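You operate a simulated robot arm through the tools that you are given. There is no shell and no other tool.

The job below is to be done with a simulated two-armed robot. You get a single attempt, and the scene is never put back.

## Task
Start the grey machine's drives, touch the holder down on the block, zero the read-out and wind back up.
Fine: pull the panel's stop out; one press each of its green ON and its ZERO button.

It is judged by the outcome, as a careful person would: the job done as asked, and still so three seconds after it is handed in. It fails if anything else is knocked over, pushed out of place, dropped, spilled or broken.

## Robot
Two 7-joint arms with fingered hands on one trunk that stands fixed in place. Base frame: the origin is at the foot of the trunk, x ahead of it, y to its left, z up. Lengths are in m, angles in degrees, forces in N, time in s.
The left shoulder is at [0.099, 0.128, 1.086], the right one opposite. Each reaches about 1.156 m from its shoulder. Payload 5 kg a hand.
The tool frame of a hand sits at the grasp point between the pads (the TCP): z along the fingers, y along the line on which they close. The tips reach 0.037 m beyond it. The gripper opens to 0.124 m; its body begins 0.043 m behind the TCP. The gripper is a hand of 3 fingers: y runs from the thumb to the fingers, the wrist lies at [-0.021, -0.116, -0.203] in the tool frame.
Orientation is that of the tool frame in the base frame, as a unit quaternion [w, x, y, z]. With the fingers straight down and the wrist toward the robot, the tool's x, y and z point along [0, 1, 0], [1, 0, 0] and [0, 0, -1] of the base frame.

## Interface
- The arms move only by the tool send_rows. It takes "left_commands", "right_commands" or both (then of equal length, played together; a hand with none holds still); each is one flat list of numbers, 6 for each row, row after row: the turn, a rotation vector about the tool's x, y, z in degrees, then the shift along the tool's x, y, z in m. In form: [wx, wy, wz, dx, dy, dz, wx, wy, wz, dx, dy, dz, ...]. A call has 1 to 20 rows; each row is the pose to reach, as a shift and turn from the pose commanded when the call began, along the tool's axes at that moment. Each row takes 0.2 s and may step no farther than 0.05 m and 8.6 degrees from the row before; otherwise, the whole call is refused. A pose out of reach is approached as far as the arm can. The call stops where the force on the tool passes 40 N (or 10 N more than at its start, if that is more) or the arm is blocked; 0.2 s more then pass. In this call time passes only in rows, and 0.2 s behind the last. The reply holds the time, the measured pose of the TCP, the force on the tool along the base axes, the opening and the grip force, in the units named above and with some noise, with the torque about the TCP (base axes, N m) and any sound that the robot's microphone picked up.
- Cameras (640 x 400 px; columns grow to the right, rows downward): "scene" is now at [0.2394, -0.0592, 1.2374]; the picture's right is [-0.70, -0.72, 0.00], its down [-0.48, 0.47, -0.74] and it looks along [0.53, -0.52, -0.67] (base axes); focal length 214 px, centre (320, 200). "left" rides on the left gripper at [-0.072, -0.104, -0.154] in its tool frame; the picture's right is [-0.83, -0.26, 0.49], its down [0.51, -0.72, 0.47] and it looks along [0.23, 0.64, 0.73] (tool axes); focal length 243 px, centre (320, 200). "right" rides on the right gripper at [0.072, -0.104, -0.154] in its tool frame; the picture's right is [-0.83, 0.26, -0.49], its down [-0.51, -0.72, 0.47] and it looks along [-0.23, 0.64, 0.73] (tool axes); focal length 243 px, centre (320, 200). There is no depth. A picture from a camera that has moved, and an enlarged one, comes with that camera's place and axes in the base frame and with its lens.
- camera(camera): a new picture of that camera. It takes no simulated time.
- lift_body(by): moves the trunk up (or, below 0, down) by that many m; the arms and the scene camera ride with it, the base frame stays. It gives what a move gives, with no picture.
- finger_targets(index, middle, thumb_bend, thumb_turn, hand): sets how far each is bent, from 0 (flat) to 1 (curled in); at 0.3 the hand is open as for a grip, at 0.7 the pads meet at the TCP. One left out holds its place. A second passes; each finger stops where it meets its share of the squeeze, and holds until it gets a number again. It is the only way to open and close the hand. It gives what a move gives, with no picture; readings hold the bend of each and the force on the fingers (four entries, about 0 where the hand has none), thumb and palm. thumb_turn goes from beside the hand (0) to across from the fingers (1), as for a grip.
- pan_tilt(pan, tilt): turns the head with the scene camera to pan (to the left, within 80 degrees either way) and tilt (down, from -29 to 69), counted from straight ahead of the robot (the tilt from the chest, where the trunk bows). It gives what a move gives.
- inspect(camera, box): a new picture of the part [left, top, right, bottom] of that camera's present view, enlarged. It takes no simulated time.
- job_done(): hands the job in; it is judged then, once.

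Places have to be worked out from the pictures, the camera data and where the tool is seen. Open the grippers and draw the arms clear of the work before you hand the job in, unless the task says otherwise.

The tools are called after ">>>" by a JSON object that holds its "op" and its "data". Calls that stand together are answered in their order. send_rows: Moves the arms, as the interface text tells. Its arguments: {"type":"object","properties":{"left_commands":{"type":"array"},"right_commands":{"type":"array"}},"required":[]} The other tools are called the same way: lift_body (by) moves the trunk up or down; finger_targets (index, middle, thumb_bend, thumb_turn, hand) moves the fingers one by one; pan_tilt (pan, tilt) turns the head that bears the scene camera; camera (camera) takes a picture; inspect (camera, box) takes an enlarged picture of a part of a camera's view; job_done () hands the job in.

At the start:

```text
time: 0.0
left_ee_pos: [0.4788, 0.5345, 1.0987]
left_tool_rot: [0.0, 0.707, 0.707, 0.001]
left_force: [0.3, 0.0, 0.2]
left_wrist_torque: [0.03, 0.04, -0.06]
left_width: 0.1237
left_gripper_force: 0.1
left_shape: jaw
left_bend: [0.3, 0.3, 0.3, 0.98]
left_finger forces: [0.0, 0.1, 0.1, 0.1, 0.1, 0.1]
right_ee_pos: [0.6015, 0.0072, 1.1428]
right_tool_rot: [0.001, 0.707, 0.707, 0.0]
right_force: [-0.5, 0.6, -0.2]
right_wrist_torque: [0.02, -0.01, -0.02]
right_width: 0.1236
right_gripper_force: 0.0
right_shape: jaw
right_bend: [0.3, 0.3, 0.3, 0.98]
right_finger forces: [0.0, 0.1, 0.1, 0.1, 0.0, 0.0]
trunk travel left (down, up): [-0.275, 0.288]
head pan, tilt (commanded): [-44.1, 42.3]
```

scene: 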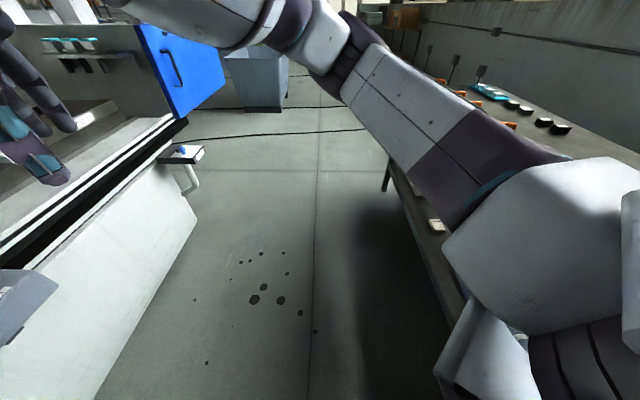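
right: 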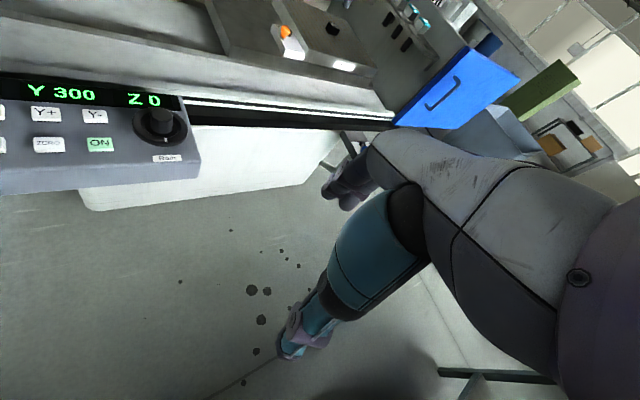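
left: 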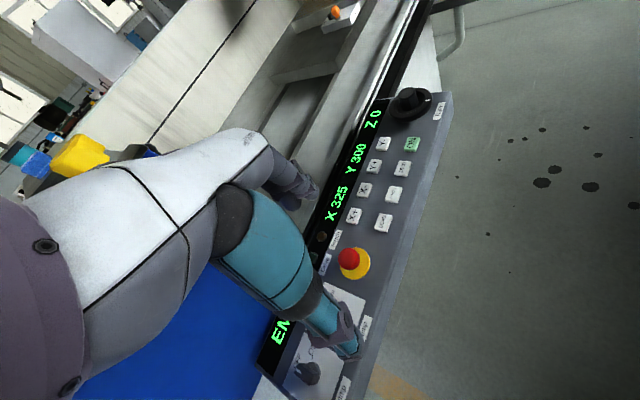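

The pictures show a grey control panel with stop, buttons and a knob in front of the robot. I'll turn the head to straight ahead and look down to see the machine properly.

>>> {"op": "pan_tilt", "data": {"pan": 10, "tilt": 35}}

>>> {"op": "camera", "data": {"camera": "scene"}}

```text
time: 1.2
left_ee_pos: [0.4782, 0.5334, 1.0999]
left_tool_rot: [0.0, 0.707, 0.707, 0.001]
left_force: [0.0, -0.6, 0.9]
left_wrist_torque: [0.01, 0.0, 0.0]
left_width: 0.1234
left_gripper_force: 0.0
left_shape: jaw
left_bend: [0.3, 0.3, 0.3, 0.98]
left_finger forces: [0.0, 0.0, 0.0, 0.1, 0.0, 0.0]
right_ee_pos: [0.6018, 0.0062, 1.1448]
right_tool_rot: [0.0, 0.707, 0.707, 0.0]
right_force: [0.3, 0.3, -0.4]
right_wrist_torque: [0.0, -0.04, 0.01]
right_width: 0.1236
right_gripper_force: 0.0
right_shape: jaw
right_bend: [0.3, 0.3, 0.3, 0.98]
right_finger forces: [0.1, 0.0, 0.0, 0.0, 0.0, 0.1]
trunk travel left (down, up): [-0.275, 0.288]
head pan, tilt (commanded): [10.0, 35.0]
```

```text
taken
camera scene: at [0.2662, 0.0141, 1.2482], right [0.17, -0.98, 0.0], down [-0.56, -0.1, -0.82], along [0.81, 0.14, -0.57], focal length 214 px, centre (320, 200)
```

scene: 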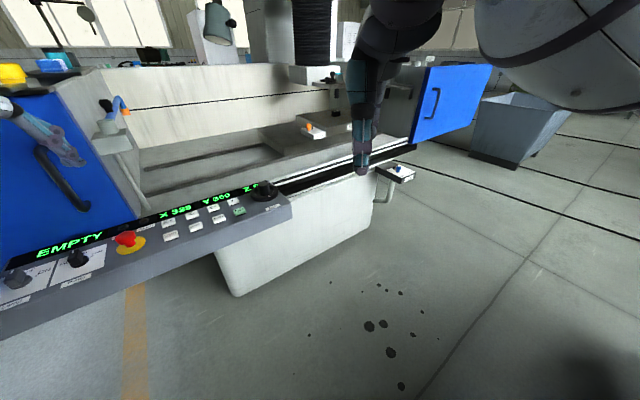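

A milling machine with a control panel: stop button, jog buttons, ZERO, ON, a "Ram" knob, and other knobs. I'll enlarge the panel and the spindle region.

>>> {"op": "inspect", "data": {"camera": "scene", "box": [0, 170, 300, 340]}}

>>> {"op": "inspect", "data": {"camera": "scene", "box": [120, 0, 440, 200]}}

>>> {"op": "inspect", "data": {"camera": "left", "box": [240, 80, 460, 400]}}

>>> {"op": "inspect", "data": {"camera": "right", "box": [0, 60, 220, 200]}}

```text
2.13 times, centred on (150, 255) of scene
camera zoom: at [0.2662, 0.0141, 1.2482], right [0.17, -0.98, 0.0], down [-0.56, -0.1, -0.82], along [0.81, 0.14, -0.57], focal length 458 px, centre (683, 83)
```

zoom: 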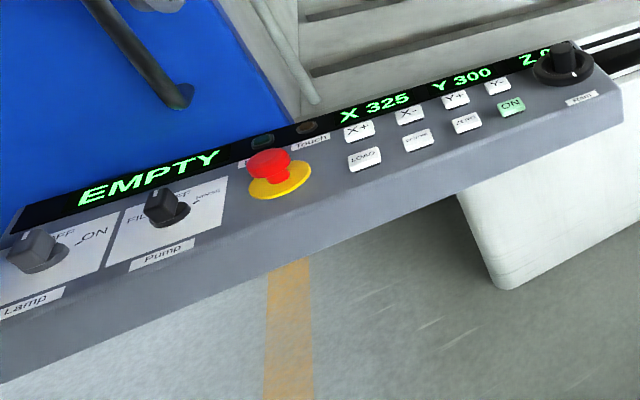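

```text
2.00 times, centred on (280, 100) of scene
camera zoom: at [0.2662, 0.0141, 1.2482], right [0.17, -0.98, 0.0], down [-0.56, -0.1, -0.82], along [0.81, 0.14, -0.57], focal length 429 px, centre (400, 400)
```

zoom: 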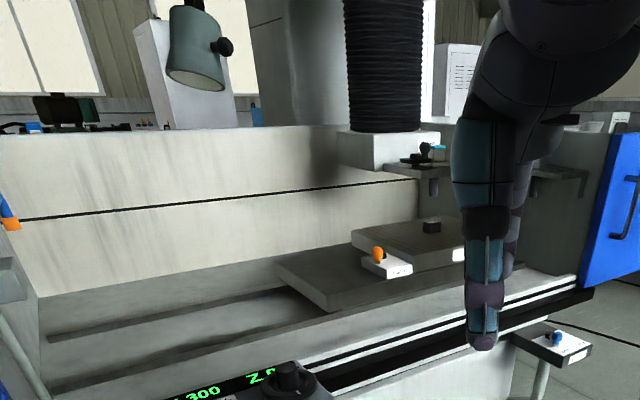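

```text
1.25 times, centred on (350, 240) of left
camera zoom: at [0.3747, 0.4616, 1.254], right [-0.26, -0.83, -0.49], down [-0.72, 0.51, -0.47], along [0.64, 0.23, -0.73], focal length 303 px, centre (282, 150)
```

zoom: 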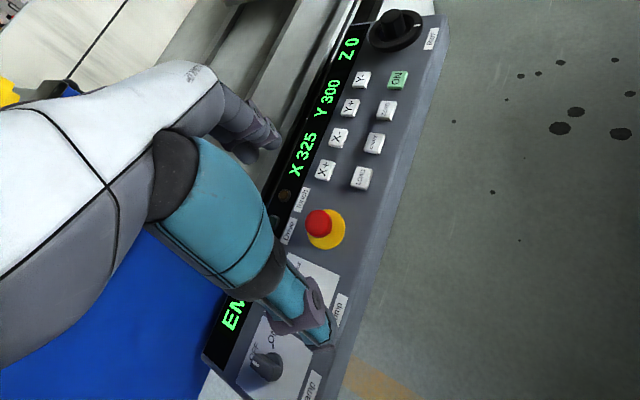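

```text
2.86 times, centred on (110, 130) of right
camera zoom: at [0.4952, 0.0785, 1.2958], right [0.26, -0.83, 0.49], down [-0.72, -0.51, -0.47], along [0.64, -0.23, -0.73], focal length 693 px, centre (920, 400)
```

zoom: 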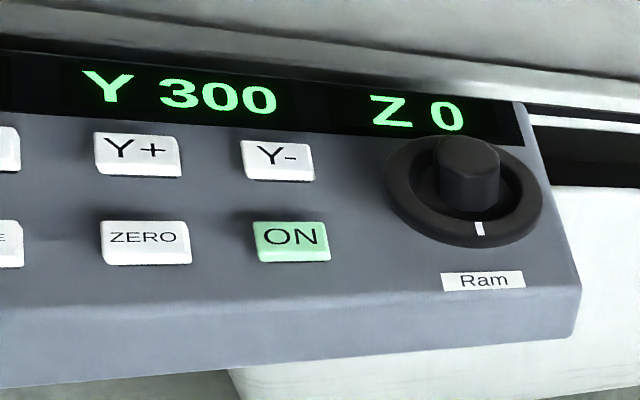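

The machine looks like a die sinker with a ram (black bellows) over a table; the panel runs diagonally. I estimate the stop near [0.58, 0.58, 0.84], ON near [0.747, 0.355, 0.833] and the Ram knob near [0.832, 0.305, 0.868]. I'll look closer at the ram, holder and block.

>>> {"op": "pan_tilt", "data": {"pan": 15, "tilt": 15}}

>>> {"op": "camera", "data": {"camera": "scene"}}

>>> {"op": "inspect", "data": {"camera": "scene", "box": [230, 40, 470, 320]}}

>>> {"op": "inspect", "data": {"camera": "right", "box": [160, 0, 460, 140]}}

>>> {"op": "camera", "data": {"camera": "left"}}

```text
time: 2.1
left_ee_pos: [0.4786, 0.534, 1.0992]
left_tool_rot: [0.001, 0.707, 0.707, 0.0]
left_force: [-0.2, -0.4, 0.5]
left_wrist_torque: [0.06, 0.0, 0.0]
left_width: 0.1236
left_gripper_force: 0.1
left_shape: jaw
left_bend: [0.3, 0.3, 0.3, 0.98]
left_finger forces: [0.0, 0.1, 0.0, 0.0, 0.0, 0.0]
right_ee_pos: [0.6006, 0.006, 1.1437]
right_tool_rot: [0.0, 0.707, 0.707, 0.0]
right_force: [0.7, 0.4, 1.3]
right_wrist_torque: [-0.01, 0.01, 0.02]
right_width: 0.1235
right_gripper_force: 0.1
right_shape: jaw
right_bend: [0.3, 0.3, 0.3, 0.98]
right_finger forces: [0.0, 0.0, 0.0, 0.0, 0.0, 0.0]
trunk travel left (down, up): [-0.275, 0.288]
head pan, tilt (commanded): [15.0, 15.0]
```

```text
taken
camera scene: at [0.2697, 0.0231, 1.2801], right [0.26, -0.97, 0.0], down [-0.25, -0.07, -0.97], along [0.93, 0.25, -0.26], focal length 214 px, centre (320, 200)
```

scene: 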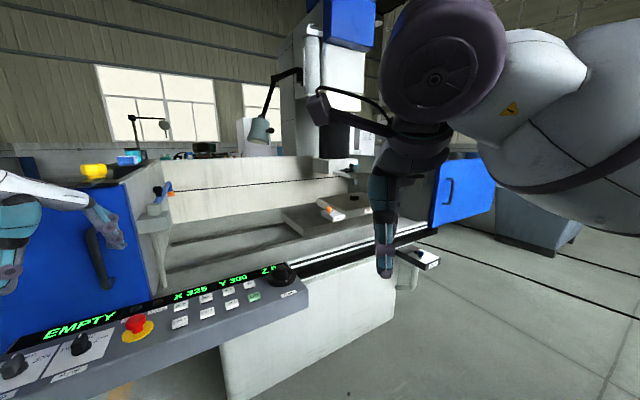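

```text
1.43 times, centred on (350, 180) of scene
camera zoom: at [0.2697, 0.0231, 1.2801], right [0.26, -0.97, 0.0], down [-0.25, -0.07, -0.97], along [0.93, 0.25, -0.26], focal length 306 px, centre (277, 229)
```

zoom: 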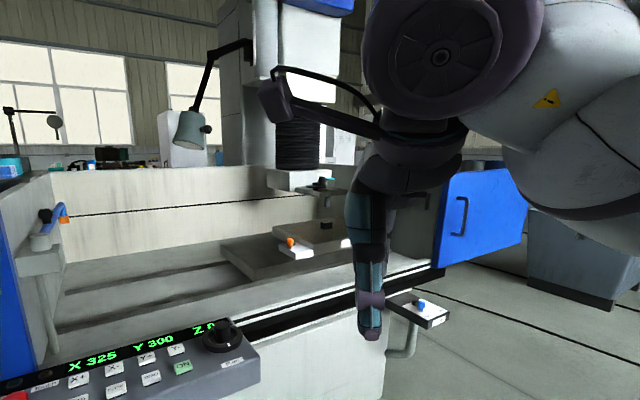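

```text
2.13 times, centred on (310, 70) of right
camera zoom: at [0.4953, 0.0785, 1.2958], right [0.26, -0.83, 0.49], down [-0.72, -0.51, -0.47], along [0.64, -0.23, -0.73], focal length 518 px, centre (341, 477)
```

zoom: 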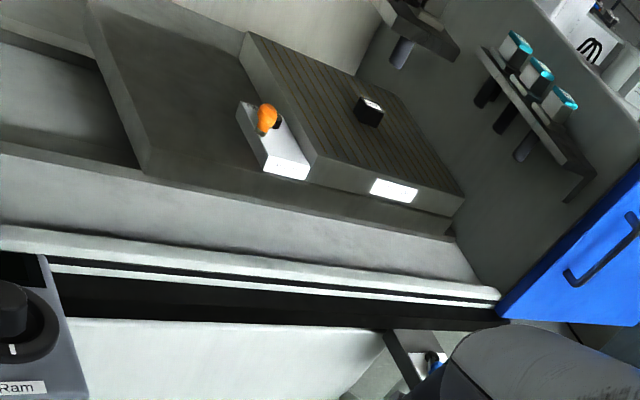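

```text
taken
camera left: at [0.3747, 0.4616, 1.254], right [-0.26, -0.83, -0.49], down [-0.72, 0.51, -0.47], along [0.64, 0.23, -0.73], focal length 243 px, centre (320, 200)
```

left: 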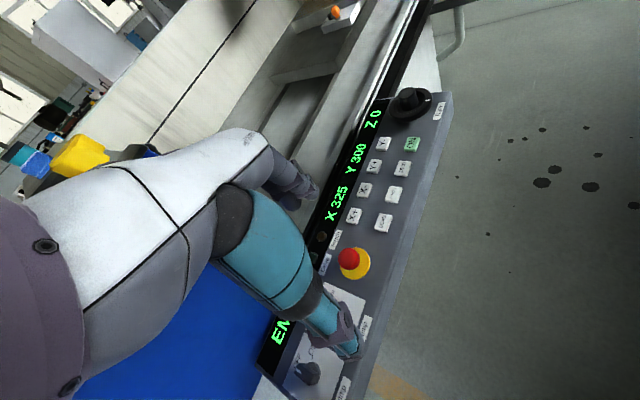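

I'll enlarge the ram's lower end and the table to see the holder and block more closely.

>>> {"op": "inspect", "data": {"camera": "scene", "box": [290, 140, 390, 230]}}

>>> {"op": "inspect", "data": {"camera": "right", "box": [270, 0, 450, 110]}}

>>> {"op": "inspect", "data": {"camera": "left", "box": [280, 80, 460, 260]}}

```text
4.44 times, centred on (340, 185) of scene
camera zoom: at [0.2697, 0.0231, 1.2801], right [0.26, -0.97, 0.0], down [-0.25, -0.07, -0.97], along [0.93, 0.25, -0.26], focal length 953 px, centre (231, 267)
```

zoom: 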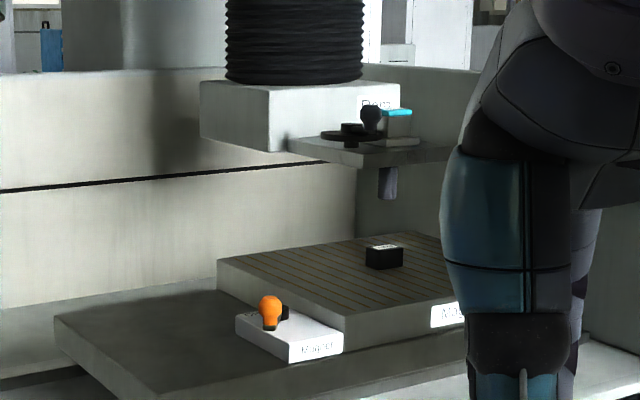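

```text
3.56 times, centred on (360, 55) of right
camera zoom: at [0.4953, 0.0785, 1.2958], right [0.26, -0.83, 0.49], down [-0.72, -0.51, -0.47], along [0.64, -0.23, -0.73], focal length 863 px, centre (178, 716)
```

zoom: 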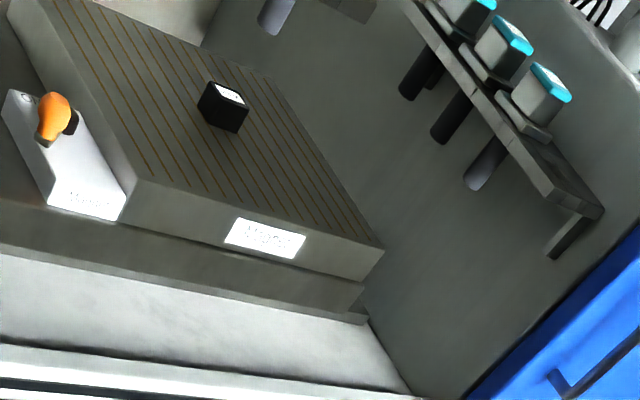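

```text
2.22 times, centred on (370, 170) of left
camera zoom: at [0.3747, 0.4616, 1.254], right [-0.26, -0.83, -0.49], down [-0.72, 0.51, -0.47], along [0.64, 0.23, -0.73], focal length 539 px, centre (209, 267)
```

zoom: 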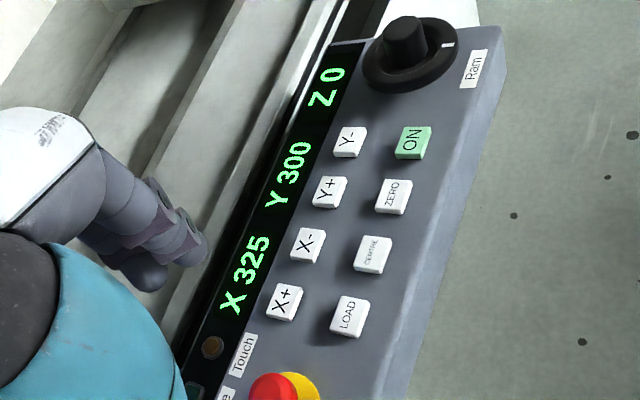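

From triangulation the panel top is horizontal (z≈0.825) and turned 45°: long axis along (0.707,-0.707); stop head top ≈[0.570,0.574,0.856], ON ≈[0.745,0.357], ZERO ≈[0.702,0.402], Ram knob ≈[0.835,0.305]. I bring the left hand above the stop with its closing line across the panel, staying high first.

>>> {"op": "send_rows", "data": {"left_commands": [0, 0, -7.5, 0.0067, 0.0152, 0.0167, 0, 0, -15, 0.0133, 0.0303, 0.0333, 0, 0, -22.5, 0.02, 0.0455, 0.05, 0, 0, -30, 0.0267, 0.0607, 0.0667, 0, 0, -37.5, 0.0333, 0.0758, 0.0833, 0, 0, -45, 0.04, 0.091, 0.1]}}

>>> {"op": "pan_tilt", "data": {"pan": 45, "tilt": 30}}

>>> {"op": "camera", "data": {"camera": "scene"}}

>>> {"op": "camera", "data": {"camera": "left"}}

>>> {"op": "camera", "data": {"camera": "right"}}

```text
time: 3.5
left_ee_pos: [0.5703, 0.5722, 0.998]
left_tool_rot: [0.0, 0.382, 0.924, -0.001]
left_force: [0.3, 0.3, -0.4]
left_wrist_torque: [0.02, 0.04, -0.01]
left_width: 0.1238
left_gripper_force: 0.0
left_shape: jaw
left_bend: [0.3, 0.3, 0.3, 0.98]
left_finger forces: [0.0, 0.1, 0.0, 0.0, 0.0, 0.0]
right_ee_pos: [0.6025, 0.0064, 1.1438]
right_tool_rot: [0.0, 0.708, 0.707, 0.001]
right_force: [0.0, 0.7, -0.6]
right_wrist_torque: [-0.01, -0.01, -0.01]
right_width: 0.1238
right_gripper_force: 0.0
right_shape: jaw
right_bend: [0.3, 0.3, 0.3, 0.98]
right_finger forces: [0.0, 0.0, 0.0, 0.1, 0.1, 0.1]
trunk travel left (down, up): [-0.275, 0.288]
head pan, tilt (commanded): [15.0, 15.0]
```

```text
time: 4.4
left_ee_pos: [0.5684, 0.5721, 0.998]
left_tool_rot: [0.0, 0.384, 0.923, 0.0]
left_force: [-0.3, 0.3, -1.1]
left_wrist_torque: [0.01, 0.06, -0.02]
left_width: 0.1234
left_gripper_force: 0.1
left_shape: jaw
left_bend: [0.3, 0.3, 0.3, 0.98]
left_finger forces: [0.0, 0.0, 0.0, 0.0, 0.0, 0.1]
right_ee_pos: [0.6009, 0.0068, 1.1437]
right_tool_rot: [0.0, 0.707, 0.707, 0.001]
right_force: [0.1, 0.0, -0.3]
right_wrist_torque: [0.01, -0.02, 0.01]
right_width: 0.1234
right_gripper_force: 0.1
right_shape: jaw
right_bend: [0.3, 0.3, 0.3, 0.98]
right_finger forces: [0.0, 0.0, 0.0, 0.0, 0.1, 0.1]
trunk travel left (down, up): [-0.275, 0.288]
head pan, tilt (commanded): [45.0, 30.0]
```

```text
taken
camera scene: at [0.2435, 0.0628, 1.256], right [0.71, -0.71, 0.0], down [-0.35, -0.35, -0.87], along [0.61, 0.61, -0.5], focal length 214 px, centre (320, 200)
```

scene: 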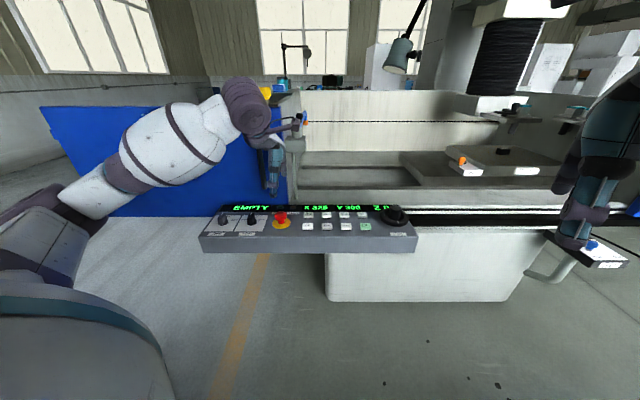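

```text
taken
camera left: at [0.5465, 0.4475, 1.1526], right [0.4, -0.77, -0.49], down [-0.87, -0.15, -0.47], along [0.29, 0.62, -0.73], focal length 243 px, centre (320, 200)
```

left: 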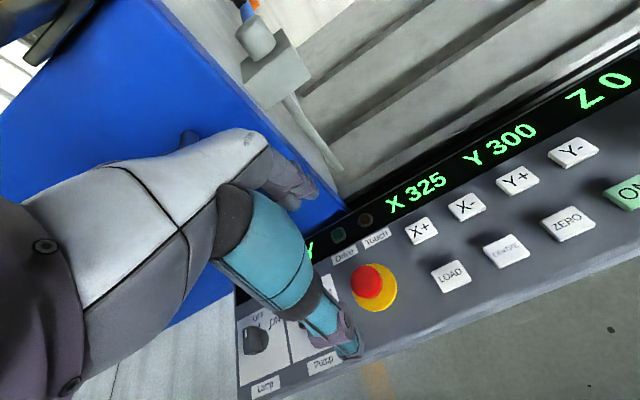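

```text
taken
camera right: at [0.4953, 0.0785, 1.2958], right [0.26, -0.83, 0.49], down [-0.72, -0.51, -0.47], along [0.64, -0.23, -0.73], focal length 243 px, centre (320, 200)
```

right: 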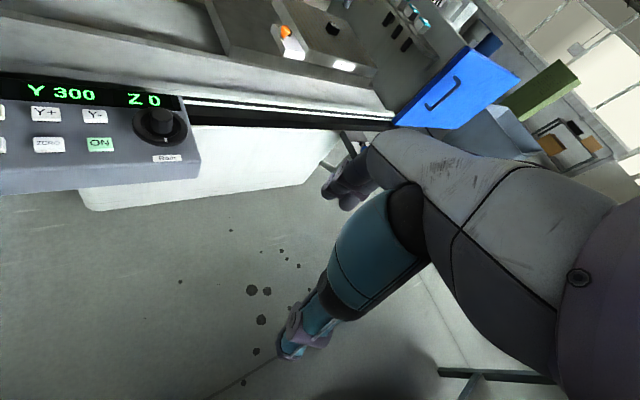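

The head at pan 45° now looks squarely at the machine. Enlarging the panel and hand, and the ram/block region.

>>> {"op": "inspect", "data": {"camera": "scene", "box": [190, 80, 430, 260]}}

>>> {"op": "inspect", "data": {"camera": "scene", "box": [440, 60, 600, 200]}}

>>> {"op": "inspect", "data": {"camera": "left", "box": [240, 180, 500, 390]}}

```text
2.22 times, centred on (310, 170) of scene
camera zoom: at [0.2435, 0.0628, 1.256], right [0.71, -0.71, 0.0], down [-0.35, -0.35, -0.87], along [0.61, 0.61, -0.5], focal length 477 px, centre (342, 267)
```

zoom: 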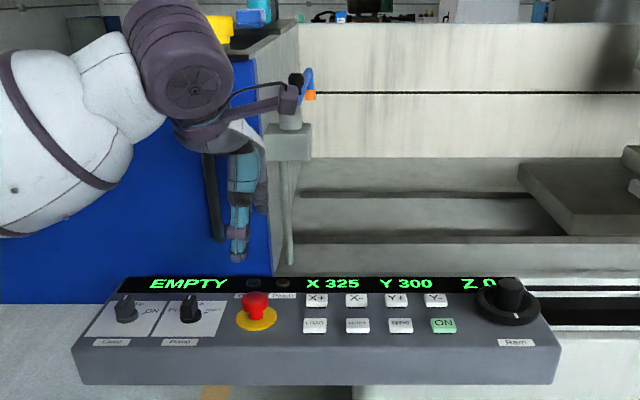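

```text
2.86 times, centred on (520, 130) of scene
camera zoom: at [0.2435, 0.0628, 1.256], right [0.71, -0.71, 0.0], down [-0.35, -0.35, -0.87], along [0.61, 0.61, -0.5], focal length 613 px, centre (-251, 400)
```

zoom: 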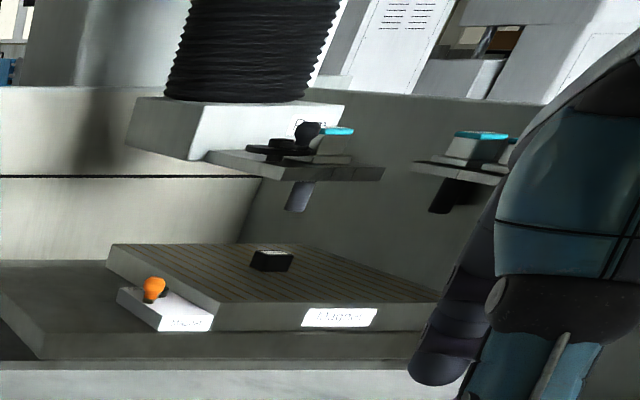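

```text
1.90 times, centred on (370, 285) of left
camera zoom: at [0.5465, 0.4475, 1.1526], right [0.4, -0.77, -0.49], down [-0.87, -0.15, -0.47], along [0.29, 0.62, -0.73], focal length 462 px, centre (225, 38)
```

zoom: 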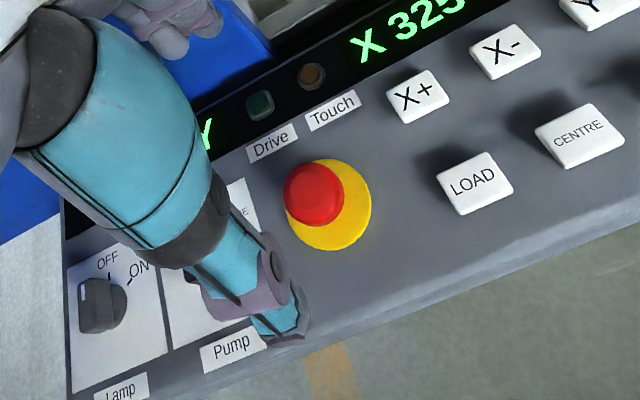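

The hand is centred over the stop (red head top ≈[0.570,0.575,0.857], Ø≈4 cm), thumb on the near side and fingers on the far side. I descend by 0.10 m and check clearance.

>>> {"op": "send_rows", "data": {"left_commands": [0, 0, 0, 0.0005, 0.001, 0.033, 0, 0, 0, 0.001, 0.002, 0.066, 0, 0, 0, 0.0014, 0.0028, 0.1]}}

>>> {"op": "inspect", "data": {"camera": "scene", "box": [190, 80, 430, 260]}}

>>> {"op": "camera", "data": {"camera": "left"}}

```text
time: 5.2
left_ee_pos: [0.5708, 0.5761, 0.8973]
left_tool_rot: [0.0, 0.383, 0.924, 0.0]
left_force: [-0.1, -0.5, -0.7]
left_wrist_torque: [-0.04, 0.0, -0.01]
left_width: 0.1236
left_gripper_force: 0.1
left_shape: jaw
left_bend: [0.3, 0.3, 0.3, 0.98]
left_finger forces: [0.1, 0.0, 0.0, 0.0, 0.1, 0.1]
right_ee_pos: [0.6, 0.007, 1.143]
right_tool_rot: [0.0, 0.708, 0.707, 0.0]
right_force: [0.5, 0.5, 0.5]
right_wrist_torque: [-0.02, 0.02, -0.01]
right_width: 0.1235
right_gripper_force: 0.1
right_shape: jaw
right_bend: [0.3, 0.3, 0.3, 0.98]
right_finger forces: [0.1, 0.0, 0.1, 0.1, 0.1, 0.1]
trunk travel left (down, up): [-0.275, 0.288]
head pan, tilt (commanded): [45.0, 30.0]
```

```text
2.22 times, centred on (310, 170) of scene
camera zoom: at [0.2437, 0.0637, 1.2559], right [0.71, -0.71, 0.0], down [-0.35, -0.35, -0.87], along [0.61, 0.61, -0.5], focal length 477 px, centre (342, 267)
```

zoom: 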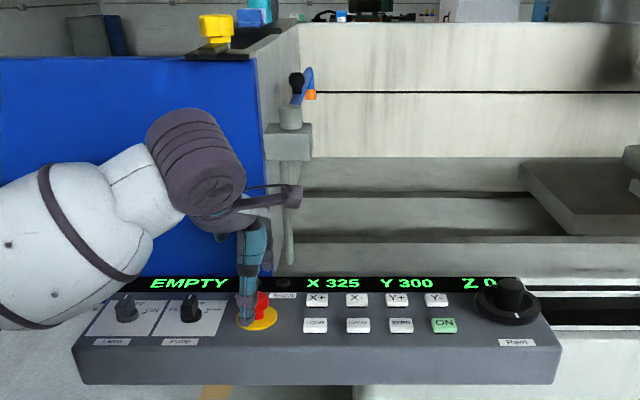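

```text
taken
camera left: at [0.5483, 0.4511, 1.0517], right [0.4, -0.77, -0.49], down [-0.87, -0.15, -0.47], along [0.29, 0.62, -0.73], focal length 243 px, centre (320, 200)
```

left: 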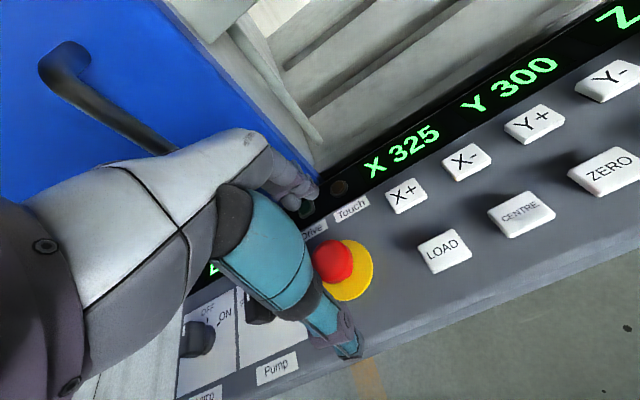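

Clear on all sides; tips are about 3.5 cm below the TCP. I lower 27 mm more so the fingertips sit beside the mushroom head, then check.

>>> {"op": "send_rows", "data": {"left_commands": [0, 0, 0, -0.0007, -0.0014, 0.009, 0, 0, 0, -0.0014, -0.0028, 0.018, 0, 0, 0, -0.0014, -0.0028, 0.027]}}

>>> {"op": "inspect", "data": {"camera": "scene", "box": [230, 160, 350, 250]}}

>>> {"op": "inspect", "data": {"camera": "left", "box": [240, 160, 440, 380]}}

```text
time: 6.0
left_ee_pos: [0.5693, 0.5741, 0.8732]
left_tool_rot: [0.0, 0.383, 0.924, 0.0]
left_force: [0.6, -0.2, -0.1]
left_wrist_torque: [-0.03, -0.01, -0.03]
left_width: 0.1236
left_gripper_force: 0.0
left_shape: jaw
left_bend: [0.3, 0.3, 0.3, 0.98]
left_finger forces: [0.0, 0.0, 0.0, 0.1, 0.1, 0.0]
right_ee_pos: [0.6018, 0.0066, 1.1429]
right_tool_rot: [0.0, 0.707, 0.707, 0.0]
right_force: [-0.2, 0.0, 0.1]
right_wrist_torque: [0.0, 0.01, 0.0]
right_width: 0.1236
right_gripper_force: 0.1
right_shape: jaw
right_bend: [0.3, 0.3, 0.3, 0.98]
right_finger forces: [0.0, 0.0, 0.0, 0.0, 0.0, 0.1]
trunk travel left (down, up): [-0.275, 0.288]
head pan, tilt (commanded): [45.0, 30.0]
```

```text
4.44 times, centred on (290, 205) of scene
camera zoom: at [0.2435, 0.0629, 1.256], right [0.71, -0.71, 0.0], down [-0.35, -0.35, -0.87], along [0.61, 0.61, -0.5], focal length 953 px, centre (453, 178)
```

zoom: 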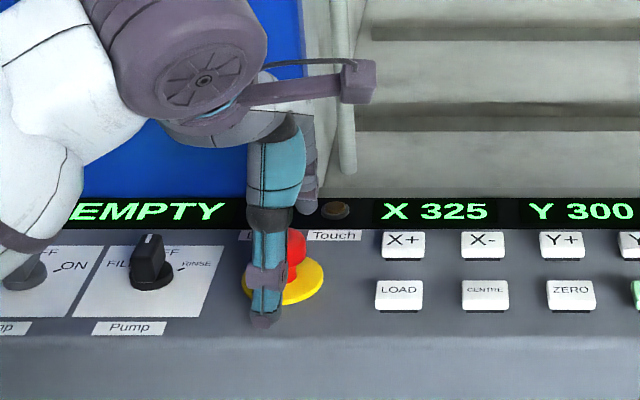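

```text
1.82 times, centred on (340, 270) of left
camera zoom: at [0.5473, 0.449, 1.0273], right [0.4, -0.77, -0.49], down [-0.87, -0.15, -0.47], along [0.29, 0.62, -0.73], focal length 441 px, centre (284, 73)
```

zoom: 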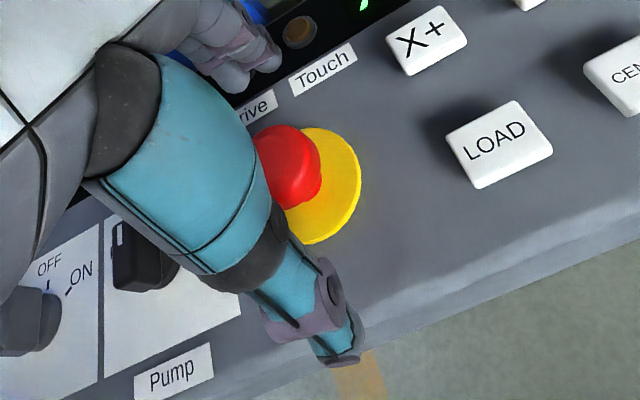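

The hand is centred on the mushroom within a few mm (TCP across/along matches). I close index, middle and thumb gently onto the head.

>>> {"op": "finger_targets", "data": {"hand": "left", "index": 0.62, "middle": 0.62, "thumb_bend": 0.62}}

>>> {"op": "inspect", "data": {"camera": "scene", "box": [230, 160, 350, 250]}}

>>> {"op": "inspect", "data": {"camera": "left", "box": [240, 160, 440, 380]}}

```text
time: 7.0
left_ee_pos: [0.5704, 0.5739, 0.8738]
left_tool_rot: [-0.001, 0.383, 0.924, 0.0]
left_force: [1.8, 2.1, -0.5]
left_wrist_torque: [0.07, -0.02, -0.01]
left_width: 0.0377
left_gripper_force: 3.5
left_shape: fingers
left_bend: [0.6, 0.61, 0.6, 0.97]
left_finger forces: [2.7, 2.0, 0.0, 0.0, 2.3, 0.1]
right_ee_pos: [0.601, 0.0064, 1.1437]
right_tool_rot: [0.0, 0.707, 0.707, 0.0]
right_force: [-0.6, 1.3, -0.6]
right_wrist_torque: [-0.01, 0.0, 0.03]
right_width: 0.1236
right_gripper_force: 0.0
right_shape: jaw
right_bend: [0.3, 0.3, 0.3, 0.98]
right_finger forces: [0.0, 0.0, 0.0, 0.0, 0.0, 0.0]
trunk travel left (down, up): [-0.275, 0.288]
head pan, tilt (commanded): [45.0, 30.0]
```

```text
4.44 times, centred on (290, 205) of scene
camera zoom: at [0.2436, 0.0631, 1.256], right [0.71, -0.71, 0.0], down [-0.35, -0.35, -0.87], along [0.61, 0.61, -0.5], focal length 953 px, centre (453, 178)
```

zoom: 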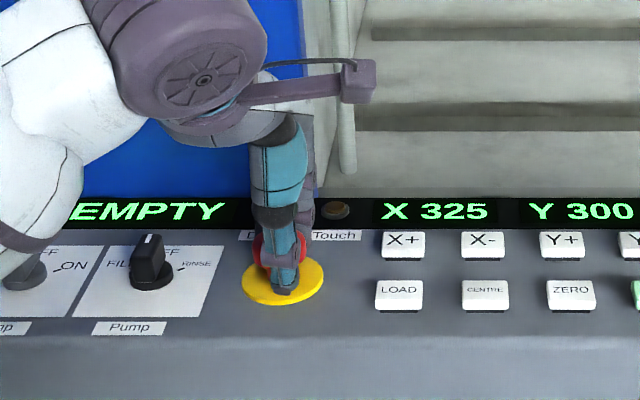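

```text
1.82 times, centred on (340, 270) of left
camera zoom: at [0.5474, 0.4492, 1.0273], right [0.4, -0.77, -0.49], down [-0.87, -0.15, -0.47], along [0.29, 0.62, -0.73], focal length 441 px, centre (284, 73)
```

zoom: 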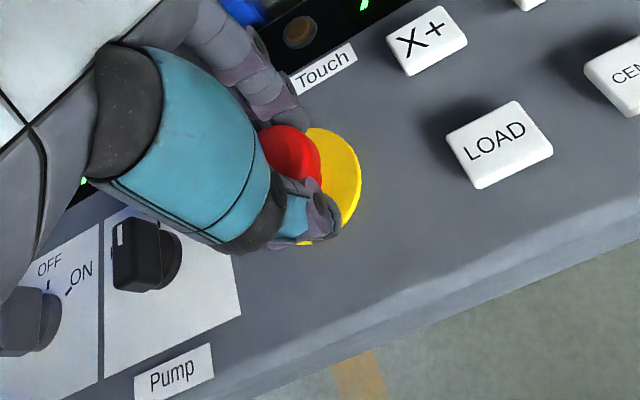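

All three digits touch the head (about 2–3 N, width 38 mm). I squeeze firmer before pulling.

>>> {"op": "finger_targets", "data": {"hand": "left", "index": 0.72, "middle": 0.72, "thumb_bend": 0.72}}

>>> {"op": "send_rows", "data": {"left_commands": [0, 0, 0, 0, 0, -0.003, 0, 0, 0, 0, 0, -0.006, 0, 0, 0, 0, 0, -0.009, 0, 0, 0, 0, 0, -0.012]}}

>>> {"op": "inspect", "data": {"camera": "scene", "box": [230, 160, 350, 250]}}

>>> {"op": "inspect", "data": {"camera": "left", "box": [240, 160, 440, 380]}}

```text
time: 8.0
left_ee_pos: [0.5704, 0.5748, 0.8733]
left_tool_rot: [0.0, 0.383, 0.924, 0.0]
left_force: [2.8, 5.6, -2.4]
left_wrist_torque: [0.12, -0.11, -0.16]
left_width: 0.0348
left_gripper_force: 16.7
left_shape: fingers
left_bend: [0.6, 0.62, 0.63, 0.97]
left_finger forces: [9.7, 9.7, 0.0, 0.0, 13.2, 0.0]
right_ee_pos: [0.601, 0.0069, 1.1427]
right_tool_rot: [0.0, 0.707, 0.707, 0.0]
right_force: [-0.3, 0.2, 0.2]
right_wrist_torque: [0.01, 0.02, -0.01]
right_width: 0.1232
right_gripper_force: 0.2
right_shape: jaw
right_bend: [0.3, 0.3, 0.3, 0.98]
right_finger forces: [0.1, 0.0, 0.0, 0.0, 0.0, 0.0]
trunk travel left (down, up): [-0.275, 0.288]
head pan, tilt (commanded): [45.0, 30.0]
```

```text
time: 9.0
left_ee_pos: [0.5716, 0.5745, 0.8829]
left_tool_rot: [-0.001, 0.382, 0.924, -0.002]
left_force: [-0.8, 2.4, -16.1]
left_wrist_torque: [-0.02, 0.09, -0.1]
left_width: 0.0352
left_gripper_force: 16.3
left_shape: fingers
left_bend: [0.61, 0.62, 0.63, 0.97]
left_finger forces: [9.0, 9.4, 0.1, 0.0, 14.5, 0.0]
right_ee_pos: [0.6009, 0.0072, 1.1431]
right_tool_rot: [0.001, 0.707, 0.707, 0.0]
right_force: [0.5, -0.9, 0.2]
right_wrist_torque: [0.01, -0.01, 0.01]
right_width: 0.1236
right_gripper_force: 0.1
right_shape: jaw
right_bend: [0.3, 0.3, 0.3, 0.98]
right_finger forces: [0.0, 0.1, 0.0, 0.0, 0.1, 0.0]
trunk travel left (down, up): [-0.275, 0.288]
head pan, tilt (commanded): [45.0, 30.0]
```

```text
4.44 times, centred on (290, 205) of scene
camera zoom: at [0.2447, 0.0644, 1.2555], right [0.71, -0.71, 0.0], down [-0.35, -0.35, -0.87], along [0.61, 0.61, -0.5], focal length 953 px, centre (453, 178)
```

zoom: 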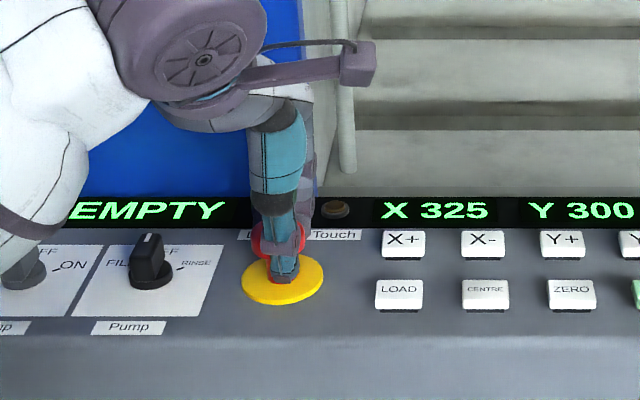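

```text
1.82 times, centred on (340, 270) of left
camera zoom: at [0.5488, 0.4505, 1.0363], right [0.4, -0.77, -0.49], down [-0.87, -0.15, -0.47], along [0.29, 0.61, -0.73], focal length 441 px, centre (284, 73)
```

zoom: 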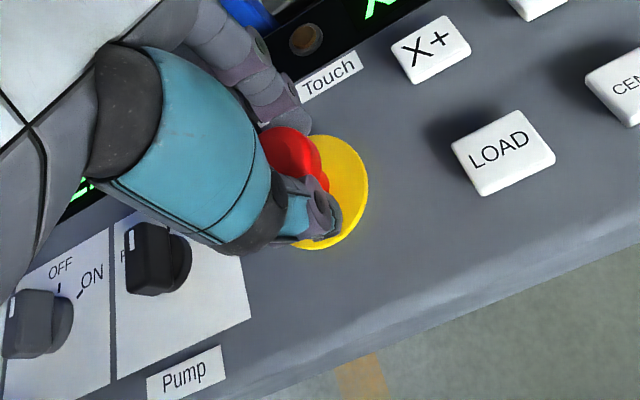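

The head has risen visibly above the yellow plate (about 10 mm) with 16 N resistance. I pull a few mm more to make sure it is fully out.

>>> {"op": "send_rows", "data": {"left_commands": [0, 0, 0, 0, 0, -0.002, 0, 0, 0, 0, 0, -0.004]}}

>>> {"op": "inspect", "data": {"camera": "scene", "box": [230, 160, 350, 250]}}

```text
time: 9.6
left_ee_pos: [0.5707, 0.5755, 0.8882]
left_tool_rot: [0.0, 0.383, 0.924, 0.001]
left_force: [4.7, 1.3, -9.8]
left_wrist_torque: [0.02, -0.09, -0.09]
left_width: 0.0318
left_gripper_force: 13.6
left_shape: fingers
left_bend: [0.61, 0.62, 0.64, 0.96]
left_finger forces: [7.6, 8.0, 0.0, 0.0, 11.3, 0.0]
right_ee_pos: [0.6018, 0.0078, 1.1424]
right_tool_rot: [0.001, 0.707, 0.707, -0.001]
right_force: [-0.4, 0.3, -1.1]
right_wrist_torque: [-0.02, 0.02, 0.01]
right_width: 0.1236
right_gripper_force: 0.0
right_shape: jaw
right_bend: [0.3, 0.3, 0.3, 0.98]
right_finger forces: [0.0, 0.0, 0.1, 0.0, 0.0, 0.1]
trunk travel left (down, up): [-0.275, 0.288]
head pan, tilt (commanded): [45.0, 30.0]
```

```text
4.44 times, centred on (290, 205) of scene
camera zoom: at [0.245, 0.0642, 1.2557], right [0.71, -0.71, 0.0], down [-0.35, -0.35, -0.87], along [0.61, 0.61, -0.5], focal length 953 px, centre (453, 178)
```

zoom: 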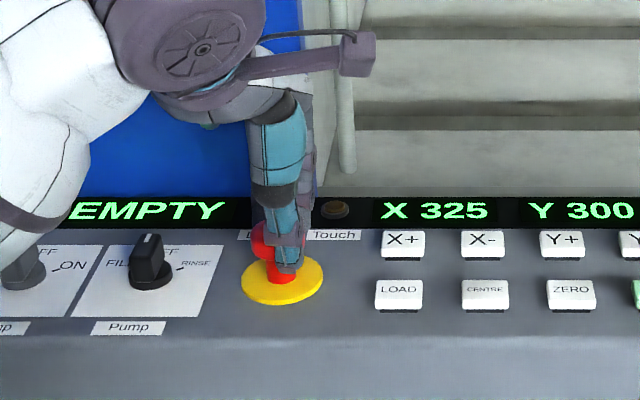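

The stop's head is at the top of its travel and the fingers begin to slip (force fell to 10 N). I open the hand slowly and look.

>>> {"op": "finger_targets", "data": {"hand": "left", "index": 0.3, "middle": 0.3, "thumb_bend": 0.3}}

>>> {"op": "send_rows", "data": {"left_commands": [0, 0, 0, 0, 0, -0.04, 0, 0, 0, 0, 0, -0.08, 0, 0, 0, 0, 0, -0.12]}}

>>> {"op": "inspect", "data": {"camera": "scene", "box": [230, 160, 350, 250]}}

>>> {"op": "camera", "data": {"camera": "left"}}

```text
time: 10.6
left_ee_pos: [0.5704, 0.5731, 0.8901]
left_tool_rot: [0.0, 0.383, 0.924, 0.0]
left_force: [-0.2, -0.4, 0.4]
left_wrist_torque: [0.0, 0.0, 0.02]
left_width: 0.1282
left_gripper_force: 0.1
left_shape: fingers
left_bend: [0.3, 0.3, 0.3, 0.97]
left_finger forces: [0.0, 0.0, 0.0, 0.1, 0.1, 0.1]
right_ee_pos: [0.6013, 0.0065, 1.1432]
right_tool_rot: [0.0, 0.706, 0.708, 0.0]
right_force: [1.1, 0.5, -0.3]
right_wrist_torque: [0.0, 0.02, 0.01]
right_width: 0.1236
right_gripper_force: 0.1
right_shape: jaw
right_bend: [0.3, 0.3, 0.3, 0.98]
right_finger forces: [0.1, 0.0, 0.0, 0.1, 0.0, 0.0]
trunk travel left (down, up): [-0.275, 0.288]
head pan, tilt (commanded): [45.0, 30.0]
```

```text
time: 11.4
left_ee_pos: [0.5732, 0.5725, 1.0134]
left_tool_rot: [-0.002, 0.382, 0.924, 0.001]
left_force: [-1.0, -0.6, -0.1]
left_wrist_torque: [0.02, 0.02, 0.01]
left_width: 0.1283
left_gripper_force: 0.1
left_shape: fingers
left_bend: [0.3, 0.3, 0.3, 0.97]
left_finger forces: [0.1, 0.1, 0.0, 0.0, 0.0, 0.1]
right_ee_pos: [0.6005, 0.0065, 1.1426]
right_tool_rot: [0.001, 0.707, 0.707, 0.001]
right_force: [0.5, 0.2, -0.7]
right_wrist_torque: [0.03, 0.01, 0.0]
right_width: 0.1234
right_gripper_force: 0.2
right_shape: jaw
right_bend: [0.3, 0.3, 0.3, 0.98]
right_finger forces: [0.1, 0.1, 0.0, 0.0, 0.1, 0.0]
trunk travel left (down, up): [-0.275, 0.288]
head pan, tilt (commanded): [45.0, 30.0]
```

```text
4.44 times, centred on (290, 205) of scene
camera zoom: at [0.2429, 0.0618, 1.2562], right [0.71, -0.71, 0.0], down [-0.35, -0.35, -0.87], along [0.61, 0.61, -0.5], focal length 953 px, centre (453, 178)
```

zoom: 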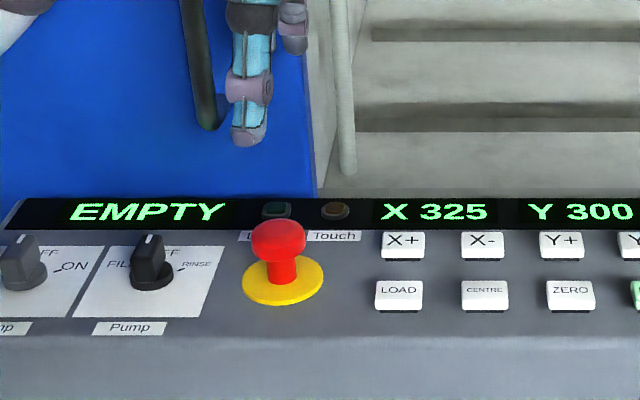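

```text
taken
camera left: at [0.5496, 0.4471, 1.1673], right [0.4, -0.77, -0.49], down [-0.87, -0.15, -0.47], along [0.29, 0.62, -0.73], focal length 243 px, centre (320, 200)
```

left: 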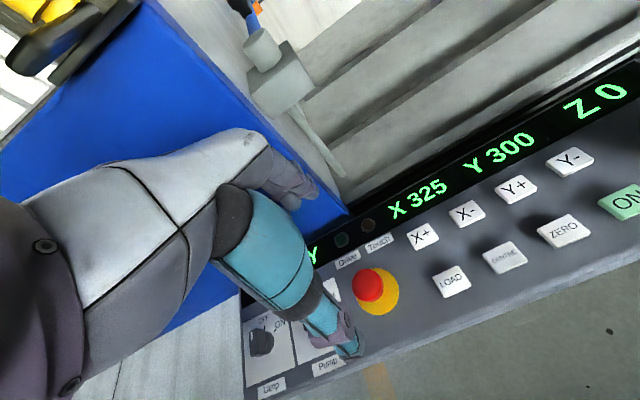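

The stop is clearly out now (stem visible); the Drive lamp is still dark. I'll use the right hand for the buttons and knob and keep the left hand camera as an observer of lamps and read-outs. I pinch the right fingers together as a pressing tip and look at it.

>>> {"op": "finger_targets", "data": {"hand": "right", "index": 0.7, "middle": 0.7, "thumb_bend": 0.7}}

>>> {"op": "camera", "data": {"camera": "right"}}

```text
time: 12.4
left_ee_pos: [0.5711, 0.5727, 1.0123]
left_tool_rot: [0.0, 0.383, 0.924, 0.0]
left_force: [-0.1, -0.4, 0.3]
left_wrist_torque: [0.03, 0.01, 0.01]
left_width: 0.1285
left_gripper_force: 0.1
left_shape: fingers
left_bend: [0.3, 0.3, 0.3, 0.97]
left_finger forces: [0.1, 0.0, 0.0, 0.1, 0.0, 0.0]
right_ee_pos: [0.6007, 0.0054, 1.1439]
right_tool_rot: [0.0, 0.708, 0.707, 0.0]
right_force: [0.4, -0.2, 0.1]
right_wrist_torque: [0.01, 0.01, 0.0]
right_width: 0.0074
right_gripper_force: 0.0
right_shape: fingers
right_bend: [0.7, 0.7, 0.7, 0.98]
right_finger forces: [0.0, 0.0, 0.0, 0.1, 0.1, 0.0]
trunk travel left (down, up): [-0.275, 0.288]
head pan, tilt (commanded): [45.0, 30.0]
```

```text
taken
camera right: at [0.4952, 0.0784, 1.2959], right [0.26, -0.83, 0.49], down [-0.72, -0.51, -0.47], along [0.64, -0.23, -0.73], focal length 243 px, centre (320, 200)
```

right: 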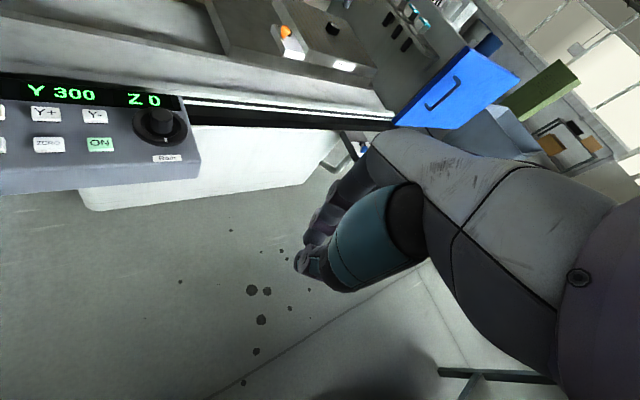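

The pinched tip sits close to the TCP axis (tool ≈[0.00,-0.01,0.037]). I now carry the right hand above the ON button (yaw 45°) while lifting the left hand a bit out of the way.

>>> {"op": "send_rows", "data": {"left_commands": [0, 0, 0, 0, -0.003, -0.01, 0, 0, 0, 0, -0.006, -0.02, 0, 0, 0, 0, -0.009, -0.03, 0, 0, 0, 0, -0.012, -0.04, 0, 0, 0, 0, -0.015, -0.05, 0, 0, 0, 0, -0.018, -0.06, 0, 0, 0, 0, -0.021, -0.07, 0, 0, 0, 0, -0.024, -0.08, 0, 0, 0, 0, -0.027, -0.09, 0, 0, 0, 0, -0.03, -0.1], "right_commands": [0, 0, -4.5, 0.035, 0.0145, 0.015, 0, 0, -9, 0.07, 0.029, 0.03, 0, 0, -13.5, 0.105, 0.0435, 0.045, 0, 0, -18, 0.14, 0.058, 0.06, 0, 0, -22.5, 0.175, 0.0725, 0.075, 0, 0, -27, 0.21, 0.087, 0.09, 0, 0, -31.5, 0.245, 0.1015, 0.105, 0, 0, -36, 0.28, 0.116, 0.12, 0, 0, -40.5, 0.315, 0.1305, 0.135, 0, 0, -45, 0.3505, 0.145, 0.15]}}

>>> {"op": "camera", "data": {"camera": "scene"}}

>>> {"op": "camera", "data": {"camera": "left"}}

>>> {"op": "camera", "data": {"camera": "right"}}

```text
time: 14.6
left_ee_pos: [0.5493, 0.5541, 1.1078]
left_tool_rot: [0.0, 0.383, 0.924, -0.001]
left_force: [1.0, -1.0, 0.2]
left_wrist_torque: [-0.03, -0.02, 0.0]
left_width: 0.1285
left_gripper_force: 0.0
left_shape: fingers
left_bend: [0.3, 0.3, 0.3, 0.97]
left_finger forces: [0.0, 0.1, 0.0, 0.0, 0.0, 0.1]
right_ee_pos: [0.7491, 0.3568, 0.9926]
right_tool_rot: [0.0, 0.382, 0.924, -0.001]
right_force: [-0.5, -0.5, 0.6]
right_wrist_torque: [-0.02, 0.01, 0.04]
right_width: 0.0068
right_gripper_force: 0.1
right_shape: fingers
right_bend: [0.7, 0.7, 0.7, 0.98]
right_finger forces: [0.0, 0.1, 0.0, 0.0, 0.0, 0.0]
trunk travel left (down, up): [-0.275, 0.288]
head pan, tilt (commanded): [45.0, 30.0]
```

```text
taken
camera scene: at [0.2436, 0.0638, 1.2559], right [0.71, -0.71, 0.0], down [-0.35, -0.35, -0.87], along [0.61, 0.61, -0.5], focal length 214 px, centre (320, 200)
```

scene: 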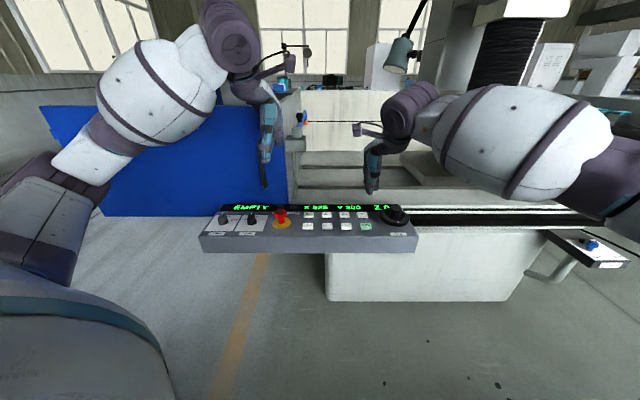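

```text
taken
camera left: at [0.5268, 0.4293, 1.2617], right [0.4, -0.77, -0.49], down [-0.87, -0.15, -0.47], along [0.29, 0.62, -0.73], focal length 243 px, centre (320, 200)
```

left: 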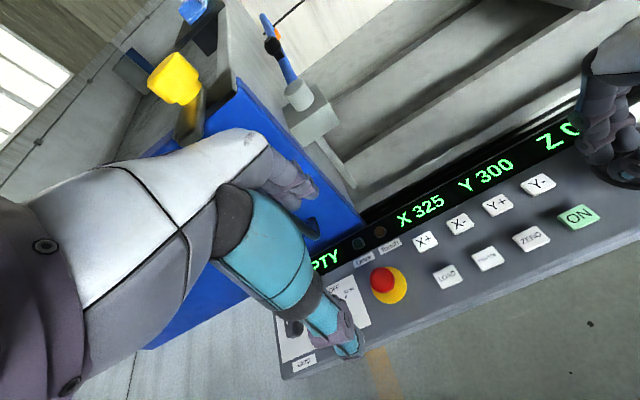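

```text
taken
camera right: at [0.6219, 0.3336, 1.1453], right [0.77, -0.4, 0.49], down [-0.15, -0.87, -0.47], along [0.62, 0.29, -0.73], focal length 243 px, centre (320, 200)
```

right: 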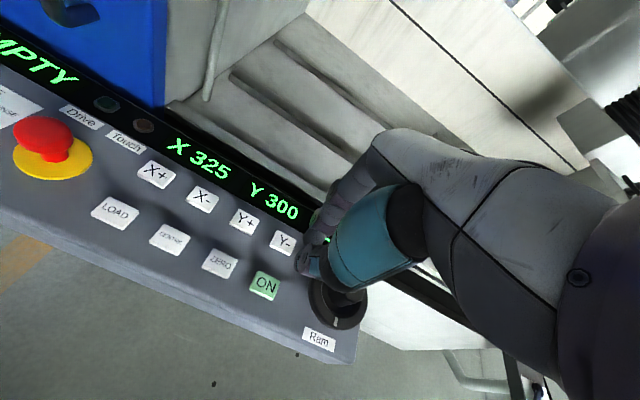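

The right camera sees the whole panel. ON re-measured at ≈[0.744,0.357,0.833]. I lower the pinched tip to about 2 cm above the button and check alignment.

>>> {"op": "send_rows", "data": {"right_commands": [0, 0, 0, 0.0015, 0.0003, 0.035, 0, 0, 0, 0.003, 0.0007, 0.07, 0, 0, 0, 0.0035, 0.0007, 0.1]}}

>>> {"op": "camera", "data": {"camera": "right"}}

>>> {"op": "inspect", "data": {"camera": "scene", "box": [290, 160, 430, 260]}}

>>> {"op": "inspect", "data": {"camera": "left", "box": [400, 60, 640, 300]}}

```text
time: 15.4
left_ee_pos: [0.5493, 0.5531, 1.1085]
left_tool_rot: [0.0, 0.383, 0.924, 0.0]
left_force: [0.3, 0.2, -0.2]
left_wrist_torque: [-0.02, 0.01, 0.02]
left_width: 0.1283
left_gripper_force: 0.0
left_shape: fingers
left_bend: [0.3, 0.3, 0.3, 0.97]
left_finger forces: [0.1, 0.0, 0.1, 0.1, 0.1, 0.1]
right_ee_pos: [0.7453, 0.3603, 0.8939]
right_tool_rot: [-0.001, 0.383, 0.924, 0.001]
right_force: [1.0, -0.5, -0.4]
right_wrist_torque: [0.02, 0.03, 0.0]
right_width: 0.0069
right_gripper_force: 0.1
right_shape: fingers
right_bend: [0.7, 0.7, 0.7, 0.98]
right_finger forces: [0.0, 0.0, 0.1, 0.0, 0.1, 0.0]
trunk travel left (down, up): [-0.275, 0.288]
head pan, tilt (commanded): [45.0, 30.0]
```

```text
taken
camera right: at [0.6193, 0.3371, 1.0461], right [0.77, -0.4, 0.49], down [-0.15, -0.87, -0.47], along [0.62, 0.29, -0.73], focal length 243 px, centre (320, 200)
```

right: 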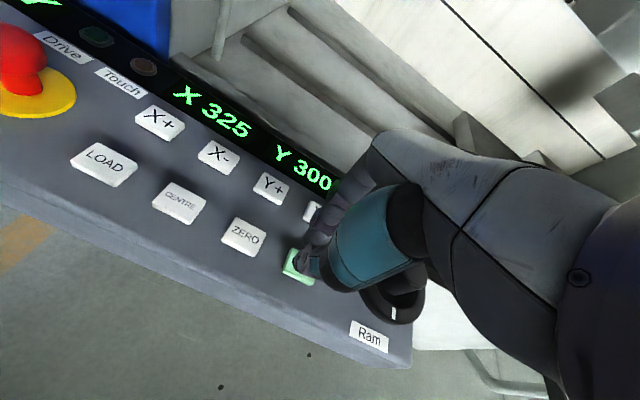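

```text
4.00 times, centred on (360, 210) of scene
camera zoom: at [0.2439, 0.063, 1.2559], right [0.71, -0.71, 0.0], down [-0.35, -0.35, -0.87], along [0.61, 0.61, -0.5], focal length 858 px, centre (160, 160)
```

zoom: 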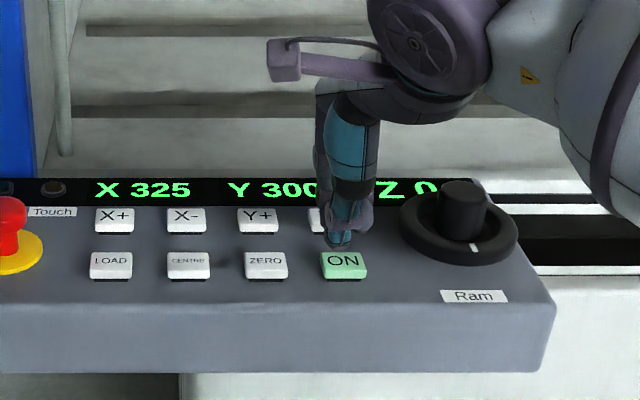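

```text
1.67 times, centred on (520, 180) of left
camera zoom: at [0.5269, 0.4285, 1.262], right [0.4, -0.77, -0.49], down [-0.87, -0.15, -0.47], along [0.29, 0.62, -0.73], focal length 404 px, centre (-13, 233)
```

zoom: 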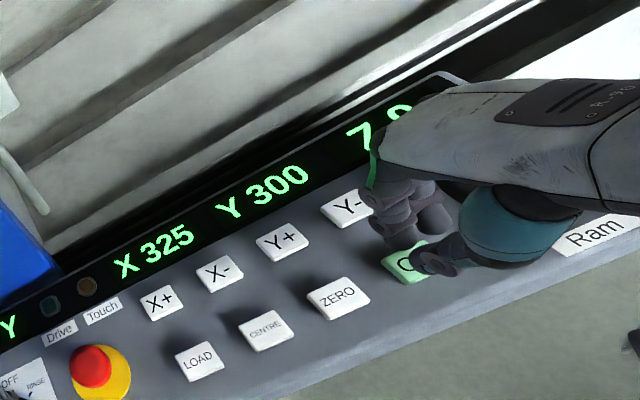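

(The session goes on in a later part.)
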